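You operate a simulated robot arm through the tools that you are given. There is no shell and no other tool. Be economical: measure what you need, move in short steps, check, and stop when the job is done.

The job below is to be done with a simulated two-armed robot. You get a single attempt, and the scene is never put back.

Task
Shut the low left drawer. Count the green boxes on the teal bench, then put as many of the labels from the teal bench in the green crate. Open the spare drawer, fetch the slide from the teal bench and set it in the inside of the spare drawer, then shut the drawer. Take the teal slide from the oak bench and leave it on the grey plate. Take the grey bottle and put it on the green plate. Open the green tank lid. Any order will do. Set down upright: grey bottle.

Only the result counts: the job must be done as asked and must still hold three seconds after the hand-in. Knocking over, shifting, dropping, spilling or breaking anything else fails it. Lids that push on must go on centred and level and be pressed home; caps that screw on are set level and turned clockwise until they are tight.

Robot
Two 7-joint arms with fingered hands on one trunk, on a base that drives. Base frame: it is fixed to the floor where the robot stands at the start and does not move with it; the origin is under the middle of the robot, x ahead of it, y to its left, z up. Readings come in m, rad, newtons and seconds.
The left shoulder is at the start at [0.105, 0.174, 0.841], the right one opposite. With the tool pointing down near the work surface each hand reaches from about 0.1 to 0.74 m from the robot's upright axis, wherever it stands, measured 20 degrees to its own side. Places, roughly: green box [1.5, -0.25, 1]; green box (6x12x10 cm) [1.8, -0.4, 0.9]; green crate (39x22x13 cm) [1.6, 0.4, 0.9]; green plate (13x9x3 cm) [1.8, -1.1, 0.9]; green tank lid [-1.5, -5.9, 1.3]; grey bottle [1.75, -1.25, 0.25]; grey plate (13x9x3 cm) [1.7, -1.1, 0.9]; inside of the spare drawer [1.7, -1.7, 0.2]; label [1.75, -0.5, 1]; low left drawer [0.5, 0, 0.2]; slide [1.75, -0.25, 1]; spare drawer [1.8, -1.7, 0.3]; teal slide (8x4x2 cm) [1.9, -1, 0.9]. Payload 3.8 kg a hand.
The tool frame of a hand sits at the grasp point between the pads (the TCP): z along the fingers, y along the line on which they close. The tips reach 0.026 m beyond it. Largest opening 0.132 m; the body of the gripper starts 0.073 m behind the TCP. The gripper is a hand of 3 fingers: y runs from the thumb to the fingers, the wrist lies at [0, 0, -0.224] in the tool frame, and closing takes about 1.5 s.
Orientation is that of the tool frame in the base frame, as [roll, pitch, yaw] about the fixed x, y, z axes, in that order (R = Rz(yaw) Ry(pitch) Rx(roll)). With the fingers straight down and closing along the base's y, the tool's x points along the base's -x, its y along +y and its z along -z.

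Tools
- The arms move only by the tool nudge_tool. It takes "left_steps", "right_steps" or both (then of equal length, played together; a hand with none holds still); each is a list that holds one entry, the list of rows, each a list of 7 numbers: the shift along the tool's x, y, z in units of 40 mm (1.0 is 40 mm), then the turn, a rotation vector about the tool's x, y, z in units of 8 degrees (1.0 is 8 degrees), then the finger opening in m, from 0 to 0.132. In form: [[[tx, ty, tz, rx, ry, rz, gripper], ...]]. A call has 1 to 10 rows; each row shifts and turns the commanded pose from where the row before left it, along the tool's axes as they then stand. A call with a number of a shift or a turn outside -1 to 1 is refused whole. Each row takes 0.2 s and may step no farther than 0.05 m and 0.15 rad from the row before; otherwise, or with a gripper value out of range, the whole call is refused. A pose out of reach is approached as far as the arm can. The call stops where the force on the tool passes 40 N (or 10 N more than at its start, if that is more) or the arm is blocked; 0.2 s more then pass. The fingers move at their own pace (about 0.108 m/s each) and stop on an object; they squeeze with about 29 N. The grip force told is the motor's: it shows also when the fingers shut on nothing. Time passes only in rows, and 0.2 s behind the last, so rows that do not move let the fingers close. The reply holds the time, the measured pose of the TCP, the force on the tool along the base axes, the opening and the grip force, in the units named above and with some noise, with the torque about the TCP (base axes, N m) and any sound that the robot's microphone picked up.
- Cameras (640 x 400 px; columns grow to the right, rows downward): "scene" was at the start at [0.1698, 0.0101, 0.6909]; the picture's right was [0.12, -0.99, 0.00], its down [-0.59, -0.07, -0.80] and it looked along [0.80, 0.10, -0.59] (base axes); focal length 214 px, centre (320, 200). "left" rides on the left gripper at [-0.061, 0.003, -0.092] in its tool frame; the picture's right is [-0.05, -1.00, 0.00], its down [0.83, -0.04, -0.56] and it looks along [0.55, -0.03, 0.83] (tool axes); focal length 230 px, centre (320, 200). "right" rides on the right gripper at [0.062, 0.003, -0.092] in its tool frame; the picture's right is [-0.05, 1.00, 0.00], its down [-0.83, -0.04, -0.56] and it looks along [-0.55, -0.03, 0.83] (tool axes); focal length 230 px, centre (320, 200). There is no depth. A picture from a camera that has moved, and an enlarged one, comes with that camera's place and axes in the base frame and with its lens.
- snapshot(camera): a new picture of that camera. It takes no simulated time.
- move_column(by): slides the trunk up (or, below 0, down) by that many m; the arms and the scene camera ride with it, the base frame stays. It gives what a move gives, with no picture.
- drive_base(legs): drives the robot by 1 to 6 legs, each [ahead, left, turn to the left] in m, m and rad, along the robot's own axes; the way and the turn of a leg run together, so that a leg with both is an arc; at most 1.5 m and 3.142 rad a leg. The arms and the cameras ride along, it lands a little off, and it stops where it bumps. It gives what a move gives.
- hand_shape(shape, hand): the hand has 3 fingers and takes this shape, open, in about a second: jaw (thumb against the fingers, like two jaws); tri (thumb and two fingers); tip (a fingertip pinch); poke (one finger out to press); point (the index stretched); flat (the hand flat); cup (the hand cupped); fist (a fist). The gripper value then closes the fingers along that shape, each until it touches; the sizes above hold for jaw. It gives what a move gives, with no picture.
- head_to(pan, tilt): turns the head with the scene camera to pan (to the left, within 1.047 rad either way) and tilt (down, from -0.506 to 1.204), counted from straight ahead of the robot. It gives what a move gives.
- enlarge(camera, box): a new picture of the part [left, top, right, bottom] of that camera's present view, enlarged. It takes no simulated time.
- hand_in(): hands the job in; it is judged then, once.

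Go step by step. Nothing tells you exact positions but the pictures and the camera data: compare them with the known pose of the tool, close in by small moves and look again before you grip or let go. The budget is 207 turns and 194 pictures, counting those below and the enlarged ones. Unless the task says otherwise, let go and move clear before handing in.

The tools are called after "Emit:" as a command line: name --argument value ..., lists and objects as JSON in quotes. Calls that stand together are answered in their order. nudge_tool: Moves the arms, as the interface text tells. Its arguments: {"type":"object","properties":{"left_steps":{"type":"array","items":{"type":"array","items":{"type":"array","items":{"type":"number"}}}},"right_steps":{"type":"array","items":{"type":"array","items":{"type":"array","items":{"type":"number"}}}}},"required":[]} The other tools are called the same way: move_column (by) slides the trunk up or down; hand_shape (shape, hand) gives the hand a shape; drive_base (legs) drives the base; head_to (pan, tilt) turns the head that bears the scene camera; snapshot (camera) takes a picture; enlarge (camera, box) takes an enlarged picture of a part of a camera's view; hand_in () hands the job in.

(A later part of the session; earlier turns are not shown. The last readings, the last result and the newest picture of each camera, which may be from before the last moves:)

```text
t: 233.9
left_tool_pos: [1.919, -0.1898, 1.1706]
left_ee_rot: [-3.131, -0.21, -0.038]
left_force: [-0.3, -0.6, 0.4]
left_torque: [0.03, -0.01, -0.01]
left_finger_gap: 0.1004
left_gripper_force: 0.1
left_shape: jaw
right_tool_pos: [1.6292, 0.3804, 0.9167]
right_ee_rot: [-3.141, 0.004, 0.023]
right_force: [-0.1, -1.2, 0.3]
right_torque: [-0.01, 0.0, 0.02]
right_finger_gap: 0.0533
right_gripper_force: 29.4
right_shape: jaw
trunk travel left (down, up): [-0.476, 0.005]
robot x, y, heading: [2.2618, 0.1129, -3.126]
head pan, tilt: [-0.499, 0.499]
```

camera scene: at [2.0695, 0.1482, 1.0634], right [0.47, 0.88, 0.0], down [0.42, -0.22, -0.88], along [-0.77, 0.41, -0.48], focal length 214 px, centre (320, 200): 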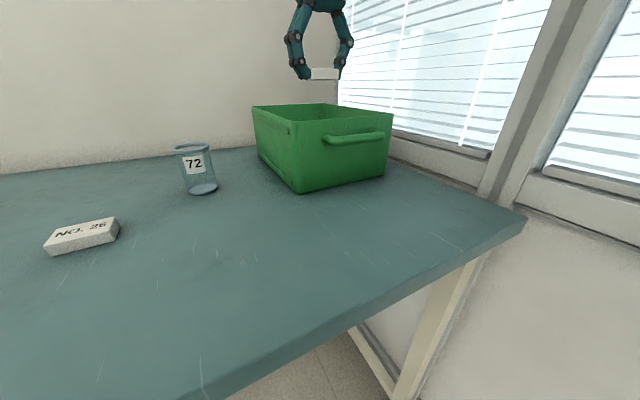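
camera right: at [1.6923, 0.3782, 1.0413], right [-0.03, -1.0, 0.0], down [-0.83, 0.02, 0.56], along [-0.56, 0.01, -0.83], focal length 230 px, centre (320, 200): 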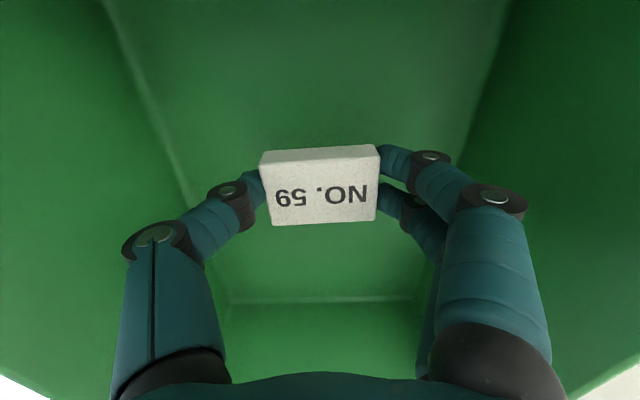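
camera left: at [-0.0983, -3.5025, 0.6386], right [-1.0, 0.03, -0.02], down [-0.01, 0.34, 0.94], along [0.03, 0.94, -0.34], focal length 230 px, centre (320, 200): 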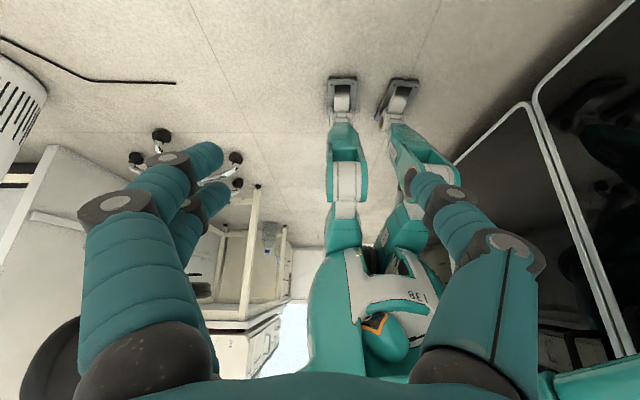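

Emit:
nudge_tool --right_steps '[[[0, 0, 0.08, 0, 0, 0, 0.045], [0, 0, 0, 0, 0, 0, 0.06], [0, 0, 0, 0, 0, 0, 0.075], [0, 0, -0.3, 0, 0, 0, 0.085], [0, 0, -1, 0, 0, 0, 0.085], [0, 0, -1, 0, 0, 0, 0.085], [0, 0, -1, 0, 0, 0, 0.085], [0, 0, -1, 0, 0, 0, 0.085]]]'

Emit:
snapshot --camera "right"

```text
t: 235.7
left_tool_pos: [1.9195, -0.1897, 1.1701]
left_ee_rot: [-3.13, -0.211, -0.038]
left_force: [-0.5, 0.0, -0.3]
left_torque: [0.0, 0.0, -0.04]
left_finger_gap: 0.1002
left_gripper_force: 0.1
left_shape: jaw
right_tool_pos: [1.6324, 0.3832, 1.0859]
right_ee_rot: [3.141, 0.005, 0.022]
right_force: [0.4, -0.7, 0.0]
right_torque: [-0.01, -0.01, 0.01]
right_finger_gap: 0.0846
right_gripper_force: 0.2
right_shape: jaw
trunk travel left (down, up): [-0.476, 0.005]
robot x, y, heading: [2.2576, 0.1091, -3.133]
head pan, tilt: [-0.499, 0.499]
```

```text
94 pictures are left
camera right: at [1.6946, 0.38, 1.1764], right [-0.03, -1.0, 0.0], down [-0.83, 0.02, 0.56], along [-0.56, 0.02, -0.83], focal length 230 px, centre (320, 200)
```

right: 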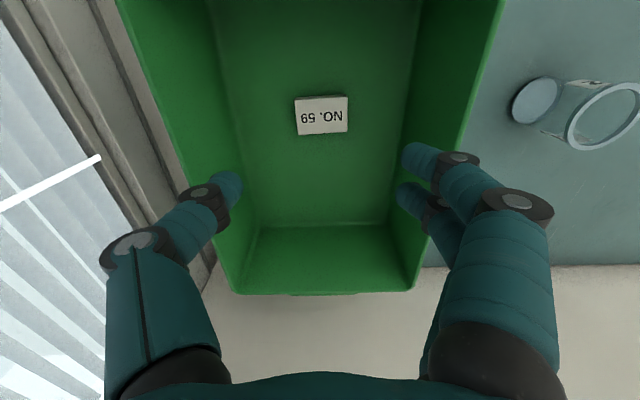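

NO. 59 is in the crate. Now NO. 26: retract the right hand and sidestep left.

Emit:
nudge_tool --right_steps '[[[0, 0, -0.8, 0, 0, 0, 0.1], [0.8, 0.3, 0, 0, 0, 0, 0.1], [0.8, 0.3, 0, 0, 0, 0, 0.1], [0.8, 0.4, 0, 0, 0, 0, 0.1]]]'

Emit:
drive_base --legs '[[-0.03, 0.27, 0]]'

Emit:
snapshot --camera "right"

```text
t: 236.7
left_tool_pos: [1.9215, -0.1904, 1.1696]
left_ee_rot: [-3.13, -0.21, -0.038]
left_force: [0.6, 0.2, -0.1]
left_torque: [-0.03, -0.01, -0.02]
left_finger_gap: 0.1003
left_gripper_force: 0.1
left_shape: jaw
right_tool_pos: [1.7299, 0.3436, 1.1171]
right_ee_rot: [3.141, 0.003, 0.022]
right_force: [0.1, 0.6, 0.1]
right_torque: [0.05, 0.01, -0.01]
right_finger_gap: 0.0999
right_gripper_force: 0.0
right_shape: jaw
trunk travel left (down, up): [-0.476, 0.005]
robot x, y, heading: [2.2616, 0.11, -3.131]
head pan, tilt: [-0.499, 0.499]
```

```text
t: 239.7
left_tool_pos: [1.9506, -0.46, 1.1694]
left_ee_rot: [-3.128, -0.209, -0.042]
left_force: [0.3, 0.0, -0.2]
left_torque: [-0.02, -0.01, -0.02]
left_finger_gap: 0.1001
left_gripper_force: 0.1
left_shape: jaw
right_tool_pos: [1.7596, 0.0747, 1.1161]
right_ee_rot: [-3.141, 0.002, 0.022]
right_force: [-0.4, -0.3, 0.5]
right_torque: [0.03, 0.02, -0.01]
right_finger_gap: 0.0998
right_gripper_force: 0.1
right_shape: jaw
trunk travel left (down, up): [-0.476, 0.005]
robot x, y, heading: [2.2926, -0.1622, -3.134]
head pan, tilt: [-0.499, 0.499]
```

```text
93 pictures are left
camera right: at [1.8217, 0.0713, 1.2075], right [-0.03, -1.0, 0.0], down [-0.83, 0.02, 0.56], along [-0.56, 0.02, -0.83], focal length 230 px, centre (320, 200)
```

right: 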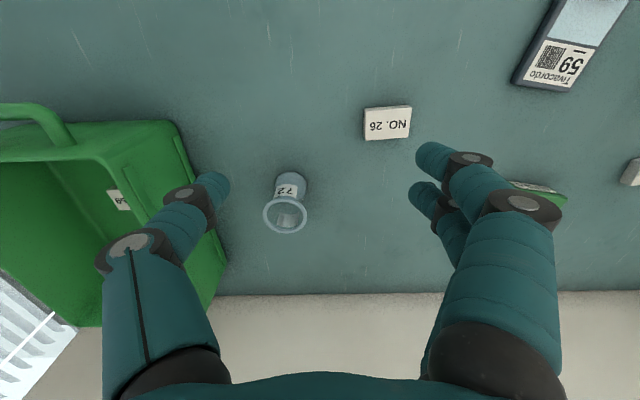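

Positioning over NO. 26 at (1.731,-0.015) and descending.

Emit:
nudge_tool --right_steps '[[[-0.26, 0.75, 0, 0, 0, 0, 0.1], [-0.26, 0.75, 0, 0, 0, 0, 0.1], [-0.26, 0.75, 0, 0, 0, 0, 0.1], [0, 0, 1, 0, 0, 0, 0.1], [0, 0, 1, 0, 0, 0, 0.1], [0, 0, 1, 0, 0, 0, 0.1], [0, 0, 1, 0, 0, 0, 0.1], [0, 0, 0.6, 0, 0, 0, 0.1]]]'

Emit:
snapshot --camera "right"

```text
t: 241.5
left_tool_pos: [1.9517, -0.4595, 1.1706]
left_ee_rot: [-3.129, -0.21, -0.04]
left_force: [1.0, 0.4, 0.1]
left_torque: [-0.03, 0.0, -0.03]
left_finger_gap: 0.1002
left_gripper_force: 0.0
left_shape: jaw
right_tool_pos: [1.7305, -0.0173, 0.9325]
right_ee_rot: [-3.141, 0.002, 0.024]
right_force: [-0.1, 0.0, 0.3]
right_torque: [-0.01, 0.02, -0.01]
right_finger_gap: 0.0998
right_gripper_force: 0.1
right_shape: jaw
trunk travel left (down, up): [-0.476, 0.005]
robot x, y, heading: [2.2953, -0.1659, -3.128]
head pan, tilt: [-0.499, 0.499]
```

```text
92 pictures are left
camera right: at [1.7922, -0.0191, 1.0235], right [-0.03, -1.0, 0.0], down [-0.83, 0.02, 0.56], along [-0.56, 0.02, -0.83], focal length 230 px, centre (320, 200)
```

right: 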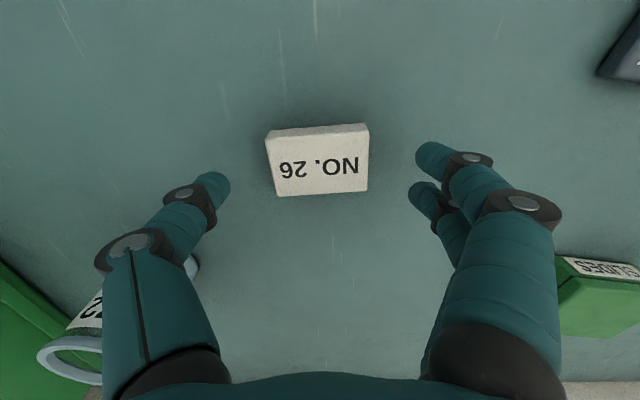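

Emit:
nudge_tool --right_steps '[[[0.1, 0, 0.4, 0, 0, 0, 0.1], [0, 0, 0.2, 0, 0, 0, 0.1], [0, 0, 0, 0, 0, 0, 0.08], [0, 0, 0, 0, 0, 0, 0.06], [0, 0, 0, 0, 0, 0, 0.045], [0, 0, 0, 0, 0, 0, 0.045], [0, 0, 0, 0, 0, 0, 0.045]]]'

Emit:
nudge_tool --right_steps '[[[0, 0, -0.3, 0, 0, 0, 0.045], [0, 0, -1, 0, 0, 0, 0.045], [0, 0, -1, 0, 0, 0, 0.045], [0, 0, -1, 0, 0, 0, 0.045], [0, 0, -1, 0, 0, 0, 0.045], [0, 0, -0.7, 0, 0, 0, 0.045]]]'

Emit:
snapshot --camera "right"

```text
t: 243.1
left_tool_pos: [1.9507, -0.4592, 1.1705]
left_ee_rot: [-3.128, -0.21, -0.041]
left_force: [-0.5, 0.2, -0.7]
left_torque: [0.0, 0.03, 0.01]
left_finger_gap: 0.1002
left_gripper_force: 0.0
left_shape: jaw
right_tool_pos: [1.7348, -0.0172, 0.9087]
right_ee_rot: [3.141, 0.003, 0.023]
right_force: [0.1, -0.5, 0.7]
right_torque: [0.02, -0.01, -0.02]
right_finger_gap: 0.0532
right_gripper_force: 28.9
right_shape: jaw
trunk travel left (down, up): [-0.476, 0.005]
robot x, y, heading: [2.2933, -0.166, -3.128]
head pan, tilt: [-0.499, 0.499]
```

```text
t: 244.5
left_tool_pos: [1.9522, -0.4607, 1.1704]
left_ee_rot: [-3.129, -0.21, -0.04]
left_force: [-0.5, -0.6, -0.1]
left_torque: [0.02, 0.06, -0.01]
left_finger_gap: 0.1002
left_gripper_force: 0.0
left_shape: jaw
right_tool_pos: [1.7317, -0.0174, 1.1082]
right_ee_rot: [3.141, 0.004, 0.023]
right_force: [0.8, -0.4, -0.6]
right_torque: [0.0, 0.01, -0.01]
right_finger_gap: 0.0535
right_gripper_force: 29.6
right_shape: jaw
trunk travel left (down, up): [-0.476, 0.005]
robot x, y, heading: [2.2942, -0.1584, -3.131]
head pan, tilt: [-0.499, 0.499]
```

```text
91 pictures are left
camera right: at [1.7939, -0.0202, 1.1997], right [-0.03, -1.0, 0.0], down [-0.83, 0.02, 0.56], along [-0.56, 0.02, -0.83], focal length 230 px, centre (320, 200)
```

right: 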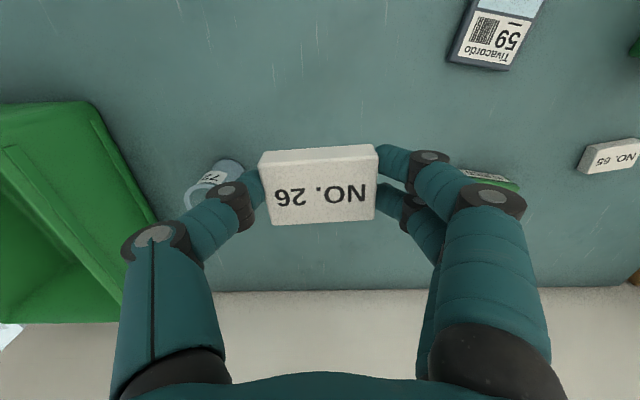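

Held. Driving back right over to the crate.

Emit:
drive_base --legs '[[0, -0.25, 0], [0.02, 0, 0]]'

Emit:
nudge_tool --right_steps '[[[0, -0.9, 0, 0, 0, 0, 0.045], [0, -0.9, 0, 0, 0, 0, 0.045], [0, -0.9, 0, 0, 0, 0, 0.045], [0, -0.6, 0, 0, 0, 0, 0.045], [-0.9, 0, 0, 0, 0, 0, 0.045], [-0.9, 0, 0, 0, 0, 0, 0.045], [-0.9, 0, 0, 0, 0, 0, 0.045]]]'

Emit:
snapshot --camera "right"

```text
t: 247.7
left_tool_pos: [1.9325, -0.2088, 1.1711]
left_ee_rot: [-3.13, -0.208, -0.037]
left_force: [0.8, -0.6, -0.2]
left_torque: [0.0, 0.02, -0.01]
left_finger_gap: 0.1005
left_gripper_force: 0.0
left_shape: jaw
right_tool_pos: [1.7112, 0.2327, 1.11]
right_ee_rot: [3.141, 0.007, 0.026]
right_force: [-0.1, 0.5, 0.4]
right_torque: [0.03, 0.01, 0.0]
right_finger_gap: 0.0536
right_gripper_force: 28.6
right_shape: jaw
trunk travel left (down, up): [-0.476, 0.005]
robot x, y, heading: [2.2714, 0.0891, -3.126]
head pan, tilt: [-0.499, 0.499]
```

```text
t: 249.3
left_tool_pos: [1.9299, -0.2091, 1.1697]
left_ee_rot: [-3.129, -0.21, -0.036]
left_force: [1.0, 0.0, -0.1]
left_torque: [0.01, 0.0, -0.02]
left_finger_gap: 0.1001
left_gripper_force: 0.1
left_shape: jaw
right_tool_pos: [1.6293, 0.3635, 1.1057]
right_ee_rot: [3.141, 0.005, 0.029]
right_force: [-0.2, 0.0, -0.8]
right_torque: [0.0, 0.0, 0.0]
right_finger_gap: 0.0533
right_gripper_force: 29.3
right_shape: jaw
right hand out of reach, approached as far as the arm can: row 7
trunk travel left (down, up): [-0.476, 0.005]
robot x, y, heading: [2.2739, 0.0931, -3.131]
head pan, tilt: [-0.499, 0.499]
```

```text
90 pictures are left
camera right: at [1.6919, 0.3611, 1.1965], right [-0.02, -1.0, 0.0], down [-0.83, 0.02, 0.56], along [-0.56, 0.01, -0.83], focal length 230 px, centre (320, 200)
```

right: 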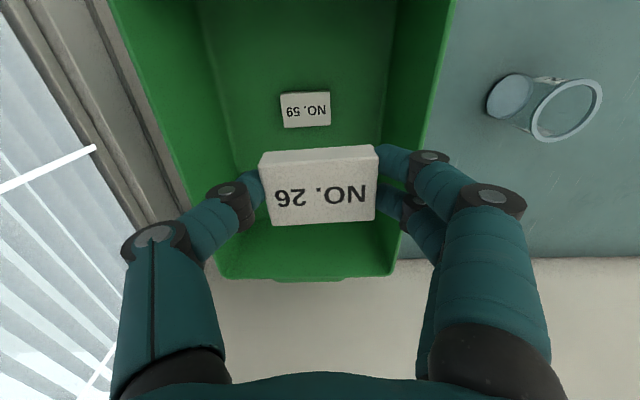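

Out of reach at the far spot by a bit. I'll tilt the hand 16° forward to gain reach and place this label behind NO. 59.

Emit:
nudge_tool --right_steps '[[[0, 0, 0, 0, -1, 0, 0.045], [0, 0, 0, 0, -1, 0, 0.045], [-0.6, -0.35, 0.17, 0, 0, 0, 0.045], [-0.6, 0, 0.17, 0, 0, 0, 0.045]]]'

Emit:
snapshot --camera "right"

```text
t: 250.3
left_tool_pos: [1.931, -0.2104, 1.1696]
left_ee_rot: [-3.127, -0.209, -0.036]
left_force: [-0.5, -0.1, -0.3]
left_torque: [0.0, 0.0, -0.02]
left_finger_gap: 0.1003
left_gripper_force: 0.0
left_shape: jaw
right_tool_pos: [1.5795, 0.3764, 1.1068]
right_ee_rot: [3.141, 0.284, 0.027]
right_force: [1.0, 0.3, -0.1]
right_torque: [-0.02, -0.01, 0.01]
right_finger_gap: 0.0534
right_gripper_force: 28.2
right_shape: jaw
trunk travel left (down, up): [-0.476, 0.005]
robot x, y, heading: [2.2703, 0.0888, -3.128]
head pan, tilt: [-0.499, 0.499]
```

```text
89 pictures are left
camera right: at [1.6642, 0.3739, 1.1766], right [-0.02, -1.0, 0.01], down [-0.64, 0.03, 0.77], along [-0.77, 0.01, -0.64], focal length 230 px, centre (320, 200)
```

right: 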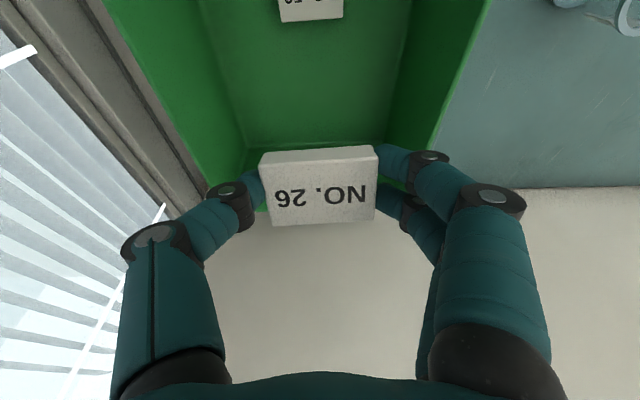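

Emit:
nudge_tool --right_steps '[[[0.28, 0, 0.96, 0, 0, 0, 0.045], [0.28, 0, 0.96, 0, 0, 0, 0.045], [0.28, 0, 0.96, 0, 0, 0, 0.045], [0.28, 0, 0.96, 0, 0, 0, 0.045]]]'

Emit:
snapshot --camera "right"

```text
t: 251.3
left_tool_pos: [1.9287, -0.2098, 1.1688]
left_ee_rot: [-3.13, -0.212, -0.037]
left_force: [0.0, -1.1, 0.7]
left_torque: [-0.01, -0.01, -0.01]
left_finger_gap: 0.1002
left_gripper_force: 0.1
left_shape: jaw
right_tool_pos: [1.5797, 0.376, 0.946]
right_ee_rot: [3.139, 0.283, 0.027]
right_force: [0.3, -0.3, -0.6]
right_torque: [0.01, -0.01, -0.02]
right_finger_gap: 0.0535
right_gripper_force: 29.3
right_shape: jaw
trunk travel left (down, up): [-0.476, 0.005]
robot x, y, heading: [2.2693, 0.0889, -3.128]
head pan, tilt: [-0.499, 0.499]
```

```text
88 pictures are left
camera right: at [1.664, 0.3743, 1.0162], right [-0.02, -1.0, 0.02], down [-0.64, 0.03, 0.76], along [-0.76, 0.01, -0.64], focal length 230 px, centre (320, 200)
```

right: 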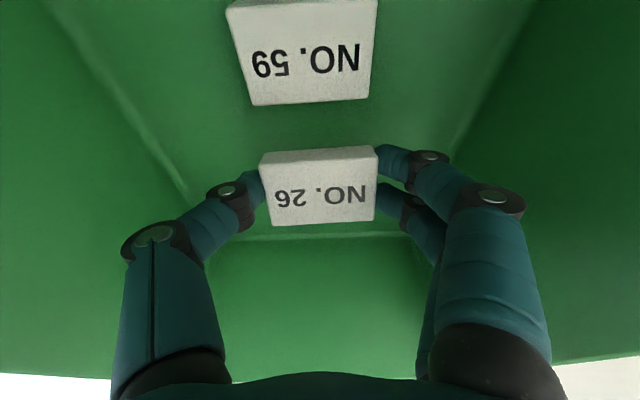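

Emit:
nudge_tool --right_steps '[[[0.1, 0, 0.34, 0, 0, 0, 0.045], [0.08, 0, 0.25, 0, 0, 0, 0.045], [0.03, 0, 0.1, 0, 0, 0, 0.045], [0, 0, 0, 0, 0, 0, 0.045]]]'

```text
t: 252.3
left_tool_pos: [1.9297, -0.2092, 1.1697]
left_ee_rot: [-3.13, -0.211, -0.038]
left_force: [0.3, 0.5, 0.0]
left_torque: [-0.03, -0.03, 0.02]
left_finger_gap: 0.1001
left_gripper_force: 0.0
left_shape: jaw
right_tool_pos: [1.5793, 0.3763, 0.917]
right_ee_rot: [3.141, 0.282, 0.027]
right_force: [0.4, 0.5, -0.1]
right_torque: [-0.03, 0.01, 0.01]
right_finger_gap: 0.0534
right_gripper_force: 28.9
right_shape: jaw
trunk travel left (down, up): [-0.476, 0.005]
robot x, y, heading: [2.2703, 0.0908, -3.125]
head pan, tilt: [-0.499, 0.499]
```

Emit:
nudge_tool --right_steps '[[[0.02, 0, 0.07, 0, 0, 0, 0.045], [0.02, 0, 0.07, 0, 0, 0, 0.045], [0, 0, 0, 0, 0, 0, 0.06], [0, 0, 0, 0, 0, 0, 0.075], [0, 0, 0, 0, 0, 0, 0.085], [-0.28, 0, -0.9, 0, 0, 0, 0.085], [-0.28, 0, -0.96, 0, 0, 0, 0.085], [-0.28, 0, -0.96, 0, 0, 0, 0.085], [-0.28, 0, -0.96, 0, 0, 0, 0.085], [-0.28, 0, -0.96, 0, 0, 0, 0.085]]]'

Emit:
snapshot --camera "right"

```text
t: 254.5
left_tool_pos: [1.9296, -0.2097, 1.1698]
left_ee_rot: [-3.128, -0.209, -0.037]
left_force: [0.1, -0.3, -0.1]
left_torque: [0.01, 0.02, -0.02]
left_finger_gap: 0.1001
left_gripper_force: 0.0
left_shape: jaw
right_tool_pos: [1.5802, 0.3758, 1.1114]
right_ee_rot: [3.141, 0.285, 0.027]
right_force: [-0.3, -0.2, 0.2]
right_torque: [0.03, 0.02, 0.0]
right_finger_gap: 0.0846
right_gripper_force: 0.1
right_shape: jaw
trunk travel left (down, up): [-0.476, 0.005]
robot x, y, heading: [2.2697, 0.0903, -3.131]
head pan, tilt: [-0.499, 0.499]
```

```text
87 pictures are left
camera right: at [1.664, 0.3734, 1.1828], right [-0.02, -1.0, 0.01], down [-0.64, 0.03, 0.77], along [-0.77, 0.01, -0.64], focal length 230 px, centre (320, 200)
```

right: 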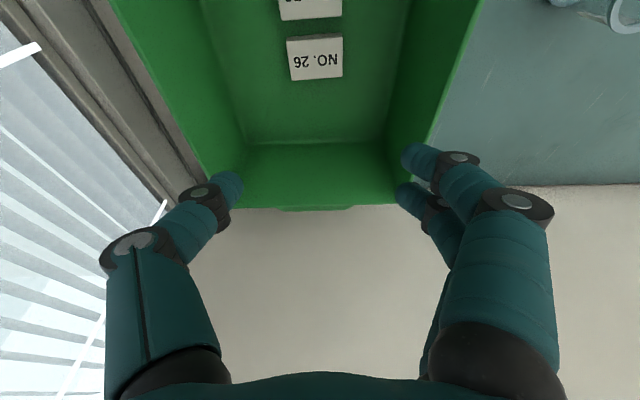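

Both labels are in the crate (2 = number of green boxes). Next I open the SPARE drawer: retract and drive left to it.

Emit:
nudge_tool --right_steps '[[[0.9, 0, -0.3, 0, 0, 0, 0.1], [0.9, 0.3, -0.3, 0, 0.5, 0, 0.1], [0.9, 0.3, -0.3, 0, 0.5, 0, 0.1], [0.9, 0.3, 0, 0, 0.5, 0, 0.1], [0.9, 0.3, 0, 0, 0.5, 0, 0.1]]]'

Emit:
drive_base --legs '[[-0.36, 0, 0], [0, 1.45, 0]]'

Emit:
move_column --by -0.4

Emit:
head_to --pan 0.3 --tilt 0.45

Emit:
snapshot --camera "scene"

```text
t: 255.7
left_tool_pos: [1.9304, -0.2089, 1.1696]
left_ee_rot: [-3.129, -0.208, -0.038]
left_force: [0.4, -0.1, -0.4]
left_torque: [0.0, 0.02, 0.02]
left_finger_gap: 0.1005
left_gripper_force: 0.1
left_shape: jaw
right_tool_pos: [1.7659, 0.3347, 1.108]
right_ee_rot: [3.141, 0.004, 0.025]
right_force: [0.7, 1.0, -0.2]
right_torque: [0.03, 0.0, -0.01]
right_finger_gap: 0.0997
right_gripper_force: 0.0
right_shape: jaw
trunk travel left (down, up): [-0.476, 0.005]
robot x, y, heading: [2.2692, 0.0917, -3.129]
head pan, tilt: [-0.499, 0.499]
```

```text
t: 270.4
left_tool_pos: [2.3157, -1.6528, 1.1697]
left_ee_rot: [-3.13, -0.209, -0.03]
left_force: [0.3, 0.4, 0.6]
left_torque: [-0.01, 0.03, -0.01]
left_finger_gap: 0.1003
left_gripper_force: 0.1
left_shape: jaw
right_tool_pos: [2.1469, -1.1129, 1.1092]
right_ee_rot: [3.141, 0.004, 0.035]
right_force: [0.3, 0.8, 0.2]
right_torque: [0.01, 0.03, 0.03]
right_finger_gap: 0.0997
right_gripper_force: 0.1
right_shape: jaw
trunk travel left (down, up): [-0.476, 0.005]
robot x, y, heading: [2.6555, -1.3501, -3.12]
head pan, tilt: [-0.499, 0.499]
```

```text
t: 274.3
left_tool_pos: [2.3154, -1.6546, 0.7703]
left_ee_rot: [-3.13, -0.212, -0.03]
left_force: [0.3, -0.2, 0.1]
left_torque: [-0.01, 0.01, 0.04]
left_finger_gap: 0.1003
left_gripper_force: 0.1
left_shape: jaw
right_tool_pos: [2.1468, -1.1114, 0.7085]
right_ee_rot: [3.14, 0.006, 0.031]
right_force: [0.8, -0.8, -0.1]
right_torque: [0.01, -0.03, 0.0]
right_finger_gap: 0.0999
right_gripper_force: 0.1
right_shape: jaw
trunk travel left (down, up): [-0.076, 0.405]
robot x, y, heading: [2.6511, -1.3502, -3.118]
head pan, tilt: [-0.499, 0.499]
```

```text
t: 275.4
left_tool_pos: [2.3164, -1.6536, 0.77]
left_ee_rot: [-3.131, -0.211, -0.027]
left_force: [0.6, 0.9, -0.1]
left_torque: [0.04, 0.03, 0.0]
left_finger_gap: 0.1003
left_gripper_force: 0.1
left_shape: jaw
right_tool_pos: [2.1453, -1.1133, 0.7095]
right_ee_rot: [3.141, 0.004, 0.033]
right_force: [0.2, -0.1, 0.2]
right_torque: [0.01, -0.01, -0.01]
right_finger_gap: 0.0998
right_gripper_force: 0.0
right_shape: jaw
trunk travel left (down, up): [-0.076, 0.405]
robot x, y, heading: [2.6556, -1.3523, -3.126]
head pan, tilt: [0.3, 0.45]
```

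```text
86 pictures are left
camera scene: at [2.4723, -1.384, 0.628], right [-0.31, 0.95, 0.0], down [0.41, 0.14, -0.9], along [-0.85, -0.28, -0.44], focal length 214 px, centre (320, 200)
```

scene: 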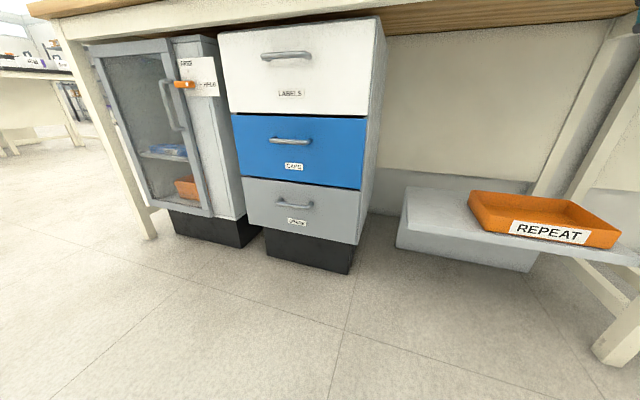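

The SPARE handle is at about (1.93,-1.643,0.325). I'll stand so it faces the right hand, lower the hand, turn it 90°, then tilt it forward so the fingers close vertically on the bar.

Emit:
drive_base --legs '[[0, 0.45, 0]]'

Emit:
nudge_tool --right_steps '[[[0.4, 0.3, 0.9, 0, 0, -1, 0.1], [0.3, 0.1, 0.9, 0, 0, -1, 0.1], [0.1, 0.2, 0.9, 0, 0, -1, 0.1], [0, 0, 0.9, 0, 0, -1, 0.1], [0, 0, 0.9, 0, 0, -1, 0.1], [0, 0, 0.9, 0, 0, -1, 0.1], [0, 0, 0.9, 0, 0, -1, 0.1], [0, 0, 0.9, 0, 0, -1, 0.1], [0, 0, 0.6, 0, 0, -1, 0.1], [0, 0, 0, 0, 0, -1, 0.1]]]'

Emit:
nudge_tool --right_steps '[[[0, 0, 0, 0, 0, -1, 0.1], [0, 0, 0, 1, 0, 0, 0.1], [0, 0, 0, 1, 0, 0, 0.1], [0, 0, 0, 1, 0, 0, 0.1], [0, 0, 0, 1, 0, 0, 0.1], [0, 0, 0, 1, 0, 0, 0.08], [0, 0, 0, 1, 0, 0, 0.08]]]'

Emit:
snapshot --camera "right"

Emit:
head_to --pan -0.2 --tilt 0.5

Emit:
snapshot --camera "scene"

```text
t: 279.9
left_tool_pos: [2.3254, -2.1054, 0.77]
left_ee_rot: [-3.13, -0.21, -0.028]
left_force: [0.1, -0.9, 0.4]
left_torque: [-0.05, -0.03, 0.01]
left_finger_gap: 0.1004
left_gripper_force: 0.0
left_shape: jaw
right_tool_pos: [2.1565, -1.5634, 0.7079]
right_ee_rot: [3.141, 0.002, 0.033]
right_force: [1.2, -0.8, -0.1]
right_torque: [0.0, -0.01, -0.03]
right_finger_gap: 0.0998
right_gripper_force: 0.0
right_shape: jaw
trunk travel left (down, up): [-0.076, 0.405]
robot x, y, heading: [2.6643, -1.8042, -3.124]
head pan, tilt: [0.3, 0.45]
```

```text
t: 282.1
left_tool_pos: [2.325, -2.1056, 0.7698]
left_ee_rot: [-3.129, -0.209, -0.029]
left_force: [0.1, 0.0, 1.0]
left_torque: [0.01, 0.0, -0.04]
left_finger_gap: 0.1003
left_gripper_force: 0.1
left_shape: jaw
right_tool_pos: [2.1887, -1.5829, 0.3974]
right_ee_rot: [-3.137, 0.002, 1.434]
right_force: [0.3, -0.2, -0.1]
right_torque: [0.01, 0.01, -0.01]
right_finger_gap: 0.0998
right_gripper_force: 0.0
right_shape: jaw
trunk travel left (down, up): [-0.076, 0.405]
robot x, y, heading: [2.6663, -1.8002, -3.127]
head pan, tilt: [0.3, 0.45]
```

```text
t: 283.7
left_tool_pos: [2.3244, -2.1048, 0.7704]
left_ee_rot: [-3.13, -0.208, -0.031]
left_force: [-0.4, 1.0, 0.6]
left_torque: [-0.04, 0.05, -0.02]
left_finger_gap: 0.1003
left_gripper_force: 0.1
left_shape: jaw
right_tool_pos: [2.1899, -1.5828, 0.3958]
right_ee_rot: [-2.297, 0.004, 1.57]
right_force: [0.6, 0.0, -1.4]
right_torque: [0.02, 0.02, 0.01]
right_finger_gap: 0.0803
right_gripper_force: 0.2
right_shape: jaw
trunk travel left (down, up): [-0.076, 0.405]
robot x, y, heading: [2.6634, -1.807, -3.124]
head pan, tilt: [0.3, 0.45]
```

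```text
85 pictures are left
camera right: at [2.2611, -1.5227, 0.454], right [0.66, -0.05, -0.75], down [0.38, -0.83, 0.4], along [-0.64, -0.55, -0.53], focal length 230 px, centre (320, 200)
```

right: 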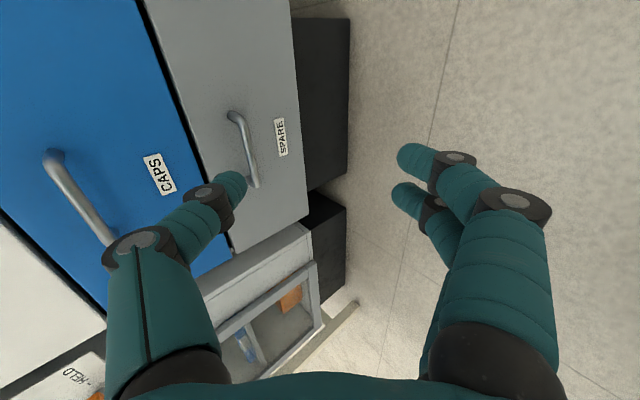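

```text
t: 284.6
left_tool_pos: [2.3246, -2.1058, 0.7703]
left_ee_rot: [-3.129, -0.209, -0.029]
left_force: [-1.1, 0.4, -0.9]
left_torque: [0.0, 0.0, 0.0]
left_finger_gap: 0.1001
left_gripper_force: 0.1
left_shape: jaw
right_tool_pos: [2.1893, -1.5833, 0.3963]
right_ee_rot: [-2.3, 0.0, 1.568]
right_force: [0.1, 0.0, -0.1]
right_torque: [0.0, 0.04, -0.01]
right_finger_gap: 0.0806
right_gripper_force: 0.0
right_shape: jaw
trunk travel left (down, up): [-0.076, 0.405]
robot x, y, heading: [2.6626, -1.8046, -3.118]
head pan, tilt: [-0.201, 0.499]
```

```text
84 pictures are left
camera scene: at [2.4794, -1.7902, 0.6236], right [0.18, 0.98, 0.0], down [0.47, -0.09, -0.88], along [-0.86, 0.16, -0.48], focal length 214 px, centre (320, 200)
```

scene: 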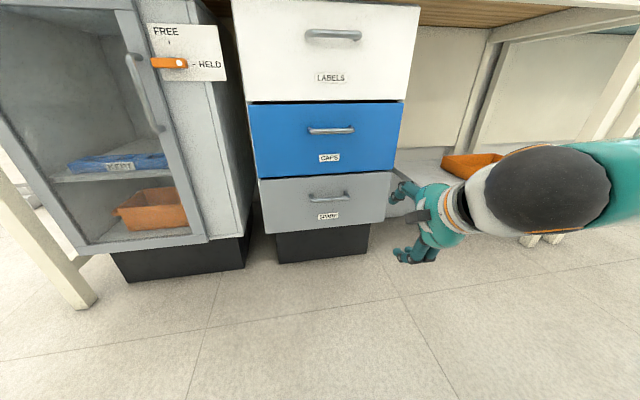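

The hand is oriented well. Handle ≈(1.93,-1.65,0.323). I'll tilt to about 76° and approach to 9 cm from it.

Emit:
nudge_tool --right_steps '[[[-0.42, 0, 0, 0.9, 0, 0, 0.08], [-0.42, 0, 0, 0.9, 0, 0, 0.08], [-0.42, 0, 0, 0.9, 0, 0, 0.08], [-0.42, 0, 0, 0.8, 0, 0, 0.08], [0, 0.17, 0.81, 0, 0, 0, 0.08], [0, 0.17, 0.81, 0, 0, 0, 0.08], [0, 0.17, 0.81, 0, 0, 0, 0.08], [0, 0.17, 0.81, 0, 0, 0, 0.08], [0, 0.17, 0.81, 0, 0, 0, 0.08]]]'

Emit:
snapshot --camera "right"

Emit:
snapshot --camera "scene"

```text
t: 286.6
left_tool_pos: [2.3252, -2.1053, 0.771]
left_ee_rot: [-3.129, -0.212, -0.029]
left_force: [-0.2, -0.6, 0.2]
left_torque: [0.0, -0.02, 0.0]
left_finger_gap: 0.1003
left_gripper_force: 0.1
left_shape: jaw
right_tool_pos: [2.0397, -1.6505, 0.3249]
right_ee_rot: [-1.814, 0.0, 1.571]
right_force: [0.7, 0.0, 0.1]
right_torque: [-0.02, 0.0, 0.02]
right_finger_gap: 0.0805
right_gripper_force: 0.1
right_shape: jaw
trunk travel left (down, up): [-0.076, 0.405]
robot x, y, heading: [2.6658, -1.8065, -3.127]
head pan, tilt: [-0.201, 0.499]
```

```text
83 pictures are left
camera right: at [2.1309, -1.5894, 0.3424], right [0.24, -0.05, -0.97], down [0.53, -0.83, 0.17], along [-0.82, -0.55, -0.17], focal length 230 px, centre (320, 200)
```

right: 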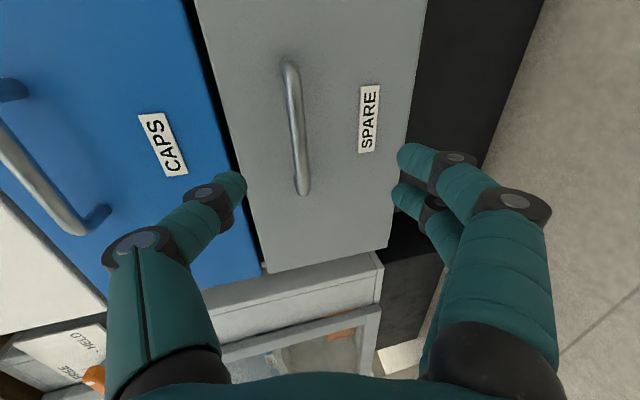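

```text
82 pictures are left
camera scene: at [2.4793, -1.7901, 0.6235], right [0.18, 0.98, 0.0], down [0.47, -0.09, -0.88], along [-0.86, 0.16, -0.48], focal length 214 px, centre (320, 200)
```

scene: 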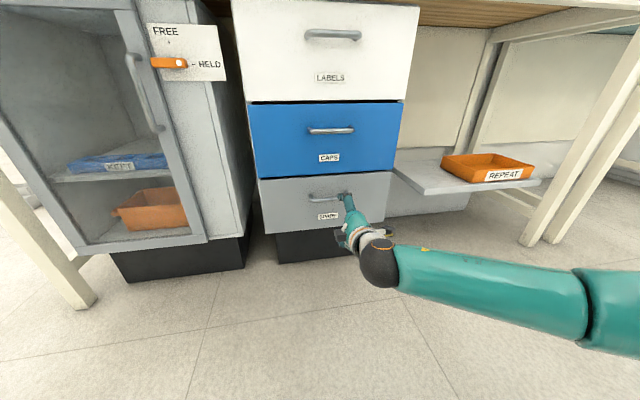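

Approaching the handle.

Emit:
nudge_tool --right_steps '[[[0, -0.16, 0.84, 0, 0, 0, 0.08], [0, -0.16, 0.84, 0, 0, 0, 0.08], [0, -0.12, 0.6, 0, 0, 0, 0.08]]]'

Emit:
snapshot --camera "right"

```text
t: 287.4
left_tool_pos: [2.326, -2.1051, 0.7698]
left_ee_rot: [-3.13, -0.21, -0.029]
left_force: [0.4, -0.5, 0.0]
left_torque: [-0.01, -0.01, 0.03]
left_finger_gap: 0.1002
left_gripper_force: 0.1
left_shape: jaw
right_tool_pos: [1.9482, -1.6501, 0.3212]
right_ee_rot: [-1.811, 0.0, 1.568]
right_force: [-0.4, 0.1, -0.8]
right_torque: [0.04, -0.02, -0.01]
right_finger_gap: 0.0804
right_gripper_force: 0.1
right_shape: jaw
trunk travel left (down, up): [-0.076, 0.405]
robot x, y, heading: [2.6616, -1.8043, -3.122]
head pan, tilt: [-0.201, 0.499]
```

```text
81 pictures are left
camera right: at [2.0389, -1.5901, 0.3384], right [0.24, -0.05, -0.97], down [0.53, -0.83, 0.18], along [-0.82, -0.55, -0.17], focal length 230 px, centre (320, 200)
```

right: 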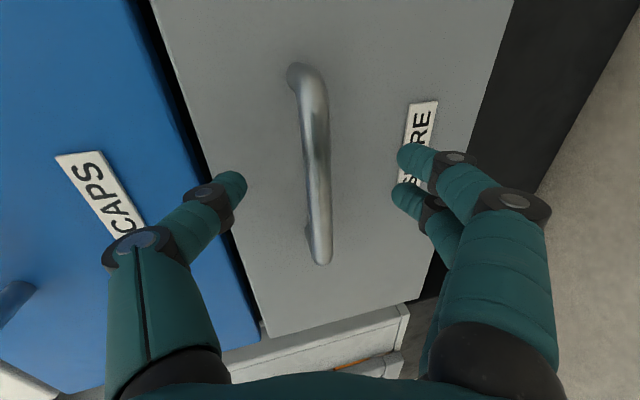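

Bar is about 2 cm beyond the TCP. Advancing 22 mm and closing.

Emit:
nudge_tool --right_steps '[[[0, 0.02, 0.3, 0, 0, 0, 0.08], [0, 0, 0.27, 0, 0, 0, 0.08], [0, 0, 0, 0, 0, 0, 0.05], [0, 0, 0, 0, 0, 0, 0.02], [0, 0, 0, 0, 0, 0, 0.0], [0, 0, 0, 0, 0, 0, 0.0], [0, 0, 0, 0, 0, 0, 0.0]]]'

Emit:
snapshot --camera "right"

```text
t: 288.0
left_tool_pos: [2.3252, -2.1046, 0.7706]
left_ee_rot: [-3.131, -0.21, -0.029]
left_force: [0.0, 0.1, -0.1]
left_torque: [0.02, -0.02, 0.0]
left_finger_gap: 0.1004
left_gripper_force: 0.0
left_shape: jaw
right_tool_pos: [1.9361, -1.6502, 0.3111]
right_ee_rot: [-1.818, 0.0, 1.569]
right_force: [21.0, 1.4, 6.1]
right_torque: [-0.06, 1.34, -0.14]
right_finger_gap: 0.0802
right_gripper_force: 0.0
right_shape: jaw
trunk travel left (down, up): [-0.076, 0.405]
robot x, y, heading: [2.6601, -1.8044, -3.119]
head pan, tilt: [-0.201, 0.499]
stopped in row 2 (right hand): the force on the tool passed its limit at 52 N (the readings are from after the stop); the commanded pose is now the measured one
```

```text
80 pictures are left
camera right: at [2.0271, -1.5903, 0.3293], right [0.24, -0.05, -0.97], down [0.53, -0.83, 0.18], along [-0.81, -0.55, -0.18], focal length 230 px, centre (320, 200)
```

right: 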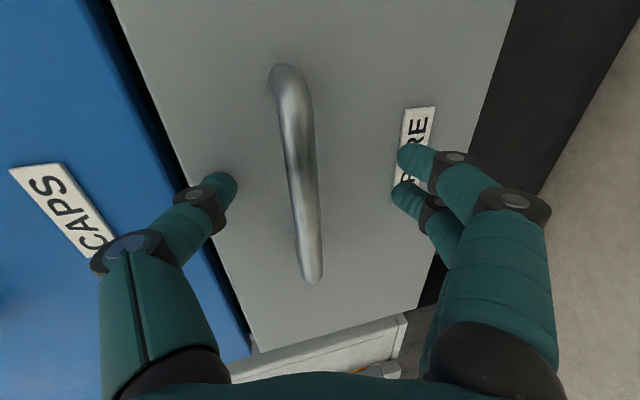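

Fingertips touch the drawer face, so the bar is at the pads. Backing 3 mm and closing on it.

Emit:
nudge_tool --right_steps '[[[0, 0, -0.1, 0, 0, 0, 0.06], [0, 0, 0, 0, 0, 0, 0.03], [0, 0, 0, 0, 0, 0, 0.0], [0, 0, 0, 0, 0, 0, 0.0], [0, 0, 0, 0, 0, 0, 0.0], [0, 0, 0, 0, 0, 0, 0.0]]]'

Emit:
snapshot --camera "right"

```text
t: 289.4
left_tool_pos: [2.3261, -2.1056, 0.7695]
left_ee_rot: [-3.128, -0.208, -0.029]
left_force: [0.9, -0.5, -0.2]
left_torque: [-0.01, -0.02, 0.01]
left_finger_gap: 0.1001
left_gripper_force: 0.1
left_shape: jaw
right_tool_pos: [1.9387, -1.6509, 0.313]
right_ee_rot: [-1.816, -0.002, 1.569]
right_force: [-2.5, 0.2, 5.7]
right_torque: [0.01, 0.0, 0.01]
right_finger_gap: 0.0
right_gripper_force: 29.1
right_shape: jaw
trunk travel left (down, up): [-0.076, 0.405]
robot x, y, heading: [2.6666, -1.8066, -3.126]
head pan, tilt: [-0.201, 0.499]
```

```text
79 pictures are left
camera right: at [2.0287, -1.5904, 0.3314], right [0.24, -0.05, -0.97], down [0.53, -0.83, 0.18], along [-0.81, -0.55, -0.17], focal length 230 px, centre (320, 200)
```

right: 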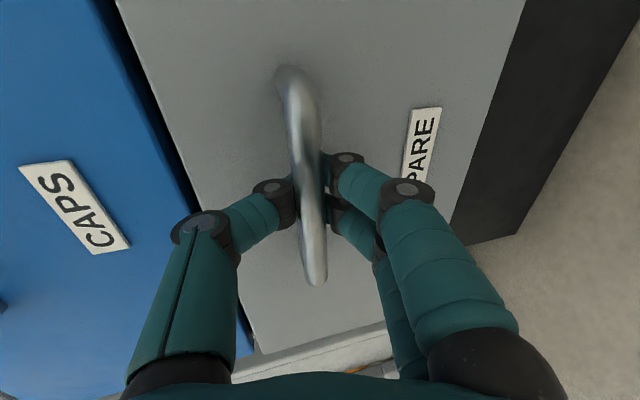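

The fingers have closed behind the bar, hooking it. Pulling the drawer out.

Emit:
nudge_tool --right_steps '[[[0, 0.12, -0.48, 0, 0, 0, 0], [0, 0.18, -0.72, 0, 0, 0, 0], [0, 0.18, -0.72, 0, 0, 0, 0], [0, 0.18, -0.72, 0, 0, 0, 0], [0, 0.18, -0.72, 0, 0, 0, 0]]]'

Emit:
snapshot --camera "scene"

```text
t: 290.6
left_tool_pos: [2.3255, -2.1045, 0.7698]
left_ee_rot: [-3.131, -0.21, -0.031]
left_force: [0.5, -0.3, -0.1]
left_torque: [-0.02, -0.01, 0.0]
left_finger_gap: 0.1003
left_gripper_force: 0.1
left_shape: jaw
right_tool_pos: [2.0812, -1.6512, 0.3115]
right_ee_rot: [-1.824, -0.001, 1.569]
right_force: [4.9, -0.4, -1.7]
right_torque: [-0.03, 0.0, -0.05]
right_finger_gap: 0.0003
right_gripper_force: 29.1
right_shape: jaw
trunk travel left (down, up): [-0.076, 0.405]
robot x, y, heading: [2.6637, -1.8016, -3.119]
head pan, tilt: [-0.201, 0.499]
```

```text
78 pictures are left
camera scene: at [2.4802, -1.7898, 0.6236], right [0.18, 0.98, 0.0], down [0.47, -0.09, -0.88], along [-0.86, 0.16, -0.48], focal length 214 px, centre (320, 200)
```

scene: 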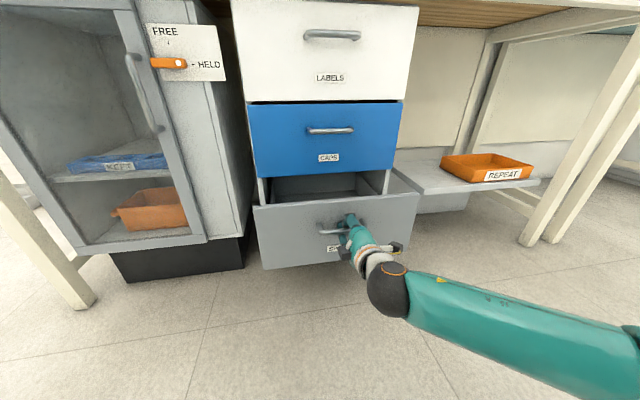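

Drawer is sliding open. Pulling on further.

Emit:
nudge_tool --right_steps '[[[0, 0.18, -0.72, 0, 0, 0, 0], [0, 0.18, -0.72, 0, 0, 0, 0], [0, 0.18, -0.72, 0, 0, 0, 0], [0, 0.15, -0.6, 0, 0, 0, 0]]]'

Emit:
snapshot --camera "scene"

```text
t: 291.6
left_tool_pos: [2.324, -2.1048, 0.7696]
left_ee_rot: [-3.13, -0.21, -0.029]
left_force: [-0.2, 0.1, 1.0]
left_torque: [-0.01, 0.01, 0.01]
left_finger_gap: 0.1004
left_gripper_force: 0.0
left_shape: jaw
right_tool_pos: [2.1932, -1.6509, 0.3101]
right_ee_rot: [-1.82, -0.001, 1.569]
right_force: [0.1, -0.1, 0.0]
right_torque: [-0.02, -0.06, 0.01]
right_finger_gap: 0.0
right_gripper_force: 28.5
right_shape: jaw
trunk travel left (down, up): [-0.076, 0.405]
robot x, y, heading: [2.6665, -1.8001, -3.122]
head pan, tilt: [-0.201, 0.499]
```

```text
77 pictures are left
camera scene: at [2.4802, -1.7898, 0.6236], right [0.18, 0.98, 0.0], down [0.47, -0.09, -0.88], along [-0.86, 0.16, -0.48], focal length 214 px, centre (320, 200)
```

scene: 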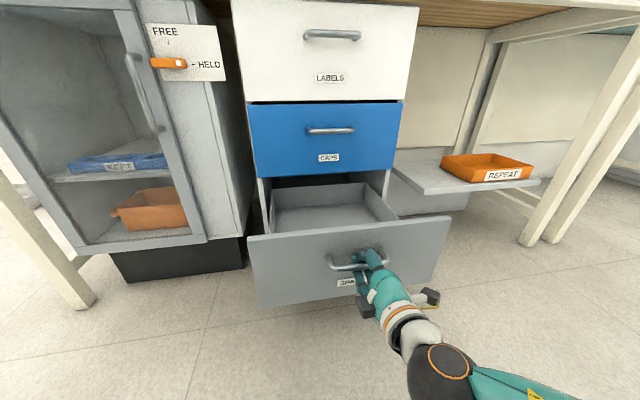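

Open about 25 cm. Releasing and backing the hand off.

Emit:
nudge_tool --right_steps '[[[0, 0, 0, 0, 0, 0, 0.05], [0, 0, 0, 0, 0, 0, 0.08], [0, 0, 0, 0, 0, 0, 0.08], [0, 0.18, -0.72, 0, 0, 0, 0.08], [0, 0.18, -0.72, 0, 0, 0, 0.08], [0, 0.18, -0.72, 0, 0, 0, 0.08]]]'

Emit:
snapshot --camera "scene"

```text
t: 293.2
left_tool_pos: [2.3236, -2.1046, 0.7683]
left_ee_rot: [-3.13, -0.212, -0.03]
left_force: [-2.3, 0.2, 0.6]
left_torque: [0.02, 0.02, -0.01]
left_finger_gap: 0.1004
left_gripper_force: 0.0
left_shape: jaw
right_tool_pos: [2.2533, -1.6209, 0.3266]
right_ee_rot: [-1.758, -0.029, 1.511]
right_force: [-0.5, 0.0, 0.6]
right_torque: [-0.01, -0.01, -0.03]
right_finger_gap: 0.0796
right_gripper_force: 0.1
right_shape: jaw
trunk travel left (down, up): [-0.076, 0.405]
robot x, y, heading: [2.6626, -1.8066, -3.119]
head pan, tilt: [-0.201, 0.499]
stopped in row 6 (right hand): the arm was blocked; the commanded pose is now the measured one
```

```text
76 pictures are left
camera scene: at [2.4797, -1.7899, 0.623], right [0.18, 0.98, 0.0], down [0.47, -0.09, -0.88], along [-0.86, 0.16, -0.48], focal length 214 px, centre (320, 200)
```

scene: 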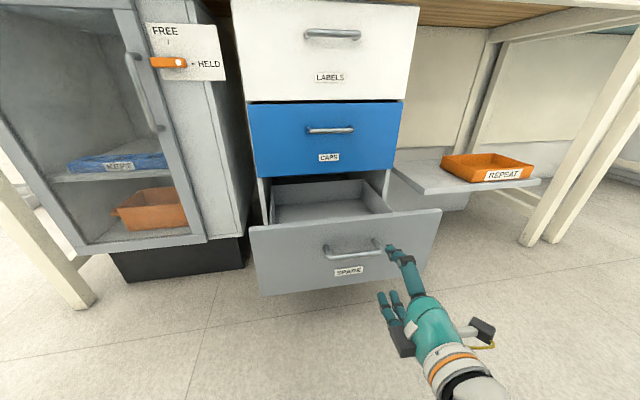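

The arm hit a limit but the handle is free. Backing the base, then lifting the hand.

Emit:
drive_base --legs '[[-0.12, 0, 0]]'

Emit:
nudge_tool --right_steps '[[[0, -0.9, 0, -0.9, 0, 0, 0.08], [0, -0.9, 0, -0.9, 0, 0, 0.08], [0, -0.7, -0.3, -0.9, 0, 0, 0.08], [0, -0.7, -0.4, -0.9, 0, 0, 0.08], [0, -0.5, -0.6, -0.9, 0, 0, 0.08], [0, -0.3, -0.8, -0.9, 0, 0, 0.08], [0, 0, -1, -0.9, 0, 0, 0.1], [0, 0, -1, -0.9, 0, 0, 0.1], [0, 0, -1, -0.9, 0, 0, 0.1], [0, 0, -1, -0.9, 0, 0, 0.1]]]'

Emit:
snapshot --camera "scene"

```text
t: 294.5
left_tool_pos: [2.4479, -2.1028, 0.7701]
left_ee_rot: [-3.128, -0.212, -0.029]
left_force: [0.1, 0.7, 0.7]
left_torque: [0.0, -0.01, 0.01]
left_finger_gap: 0.1004
left_gripper_force: 0.0
left_shape: jaw
right_tool_pos: [2.3757, -1.6184, 0.3269]
right_ee_rot: [-1.759, -0.03, 1.514]
right_force: [-0.5, -0.1, -0.2]
right_torque: [-0.01, 0.01, 0.0]
right_finger_gap: 0.0799
right_gripper_force: 0.0
right_shape: jaw
trunk travel left (down, up): [-0.076, 0.405]
robot x, y, heading: [2.7851, -1.8024, -3.118]
head pan, tilt: [-0.201, 0.499]
```

```text
t: 296.2
left_tool_pos: [2.4472, -2.1027, 0.7692]
left_ee_rot: [-3.129, -0.211, -0.03]
left_force: [0.8, -1.1, 0.1]
left_torque: [-0.01, 0.0, 0.01]
left_finger_gap: 0.1003
left_gripper_force: 0.1
left_shape: jaw
right_tool_pos: [2.3382, -1.6434, 0.4438]
right_ee_rot: [-2.654, -0.21, 1.509]
right_force: [0.0, 0.3, 0.0]
right_torque: [0.02, 0.04, 0.0]
right_finger_gap: 0.0996
right_gripper_force: 0.1
right_shape: jaw
right hand out of reach, approached as far as the arm can: row 3, 4, 5, 6, 7, 8
trunk travel left (down, up): [-0.076, 0.405]
robot x, y, heading: [2.788, -1.8017, -3.124]
head pan, tilt: [-0.201, 0.499]
stopped in row 8 (right hand): the arm was blocked; the commanded pose is now the measured one
```

```text
75 pictures are left
camera scene: at [2.602, -1.7877, 0.6228], right [0.18, 0.98, 0.0], down [0.47, -0.09, -0.88], along [-0.86, 0.16, -0.48], focal length 214 px, centre (320, 200)
```

scene: 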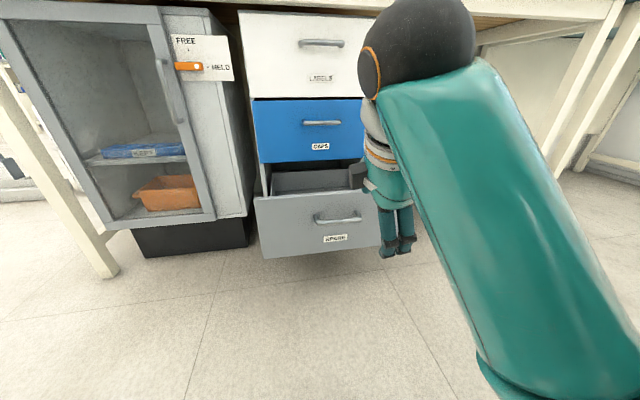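

Raising the trunk with the hand clear, then straightening the hand.

Emit:
move_column --by 0.4

Emit:
nudge_tool --right_steps '[[[0, -0.8, 0, -0.8, 0, 0, 0.1], [0, -0.8, 0, -0.8, 0, 0, 0.1], [0, -0.8, -0.5, -0.8, 0, 0, 0.1], [0, -0.8, -0.5, -0.8, 0, 0, 0.1], [0, 0, -0.8, 0, 1, 0, 0.1], [0, 0, -0.8, 0, 0.6, 0, 0.1], [0, 0, -0.8, 0, 0, 0, 0.1], [0, 0, -0.8, 0, 0, 0, 0.1]]]'

Emit:
snapshot --camera "scene"

```text
t: 300.1
left_tool_pos: [2.4476, -2.1034, 1.169]
left_ee_rot: [-3.129, -0.21, -0.028]
left_force: [-0.4, 1.0, -0.3]
left_torque: [0.01, -0.02, 0.01]
left_finger_gap: 0.1005
left_gripper_force: 0.0
left_shape: jaw
right_tool_pos: [2.3388, -1.6462, 0.8434]
right_ee_rot: [-2.657, -0.207, 1.509]
right_force: [0.0, 0.7, -0.4]
right_torque: [0.01, 0.03, -0.04]
right_finger_gap: 0.0997
right_gripper_force: 0.0
right_shape: jaw
trunk travel left (down, up): [-0.476, 0.005]
robot x, y, heading: [2.789, -1.8052, -3.12]
head pan, tilt: [-0.201, 0.499]
```

```text
t: 301.9
left_tool_pos: [2.449, -2.1039, 1.1696]
left_ee_rot: [-3.128, -0.208, -0.027]
left_force: [0.0, -0.2, 0.3]
left_torque: [-0.01, 0.02, -0.02]
left_finger_gap: 0.1002
left_gripper_force: 0.0
left_shape: jaw
right_tool_pos: [2.228, -1.6976, 1.0383]
right_ee_rot: [-3.098, -0.429, 1.5]
right_force: [-0.2, 0.7, 0.7]
right_torque: [0.0, 0.04, 0.02]
right_finger_gap: 0.0998
right_gripper_force: 0.0
right_shape: jaw
trunk travel left (down, up): [-0.476, 0.005]
robot x, y, heading: [2.7887, -1.8021, -3.122]
head pan, tilt: [-0.201, 0.499]
```

```text
74 pictures are left
camera scene: at [2.587, -1.7886, 1.0637], right [0.18, 0.98, 0.0], down [0.47, -0.08, -0.88], along [-0.86, 0.16, -0.48], focal length 214 px, centre (320, 200)
```

scene: 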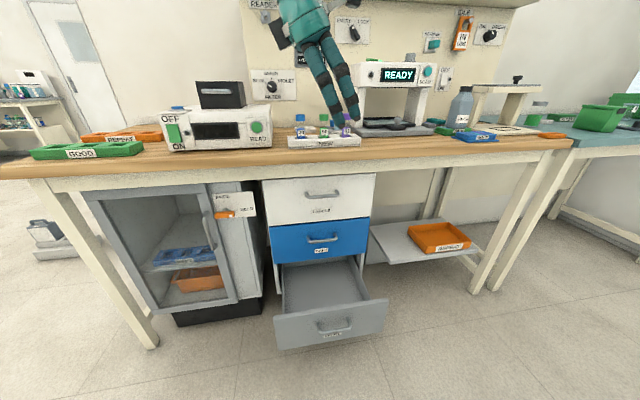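

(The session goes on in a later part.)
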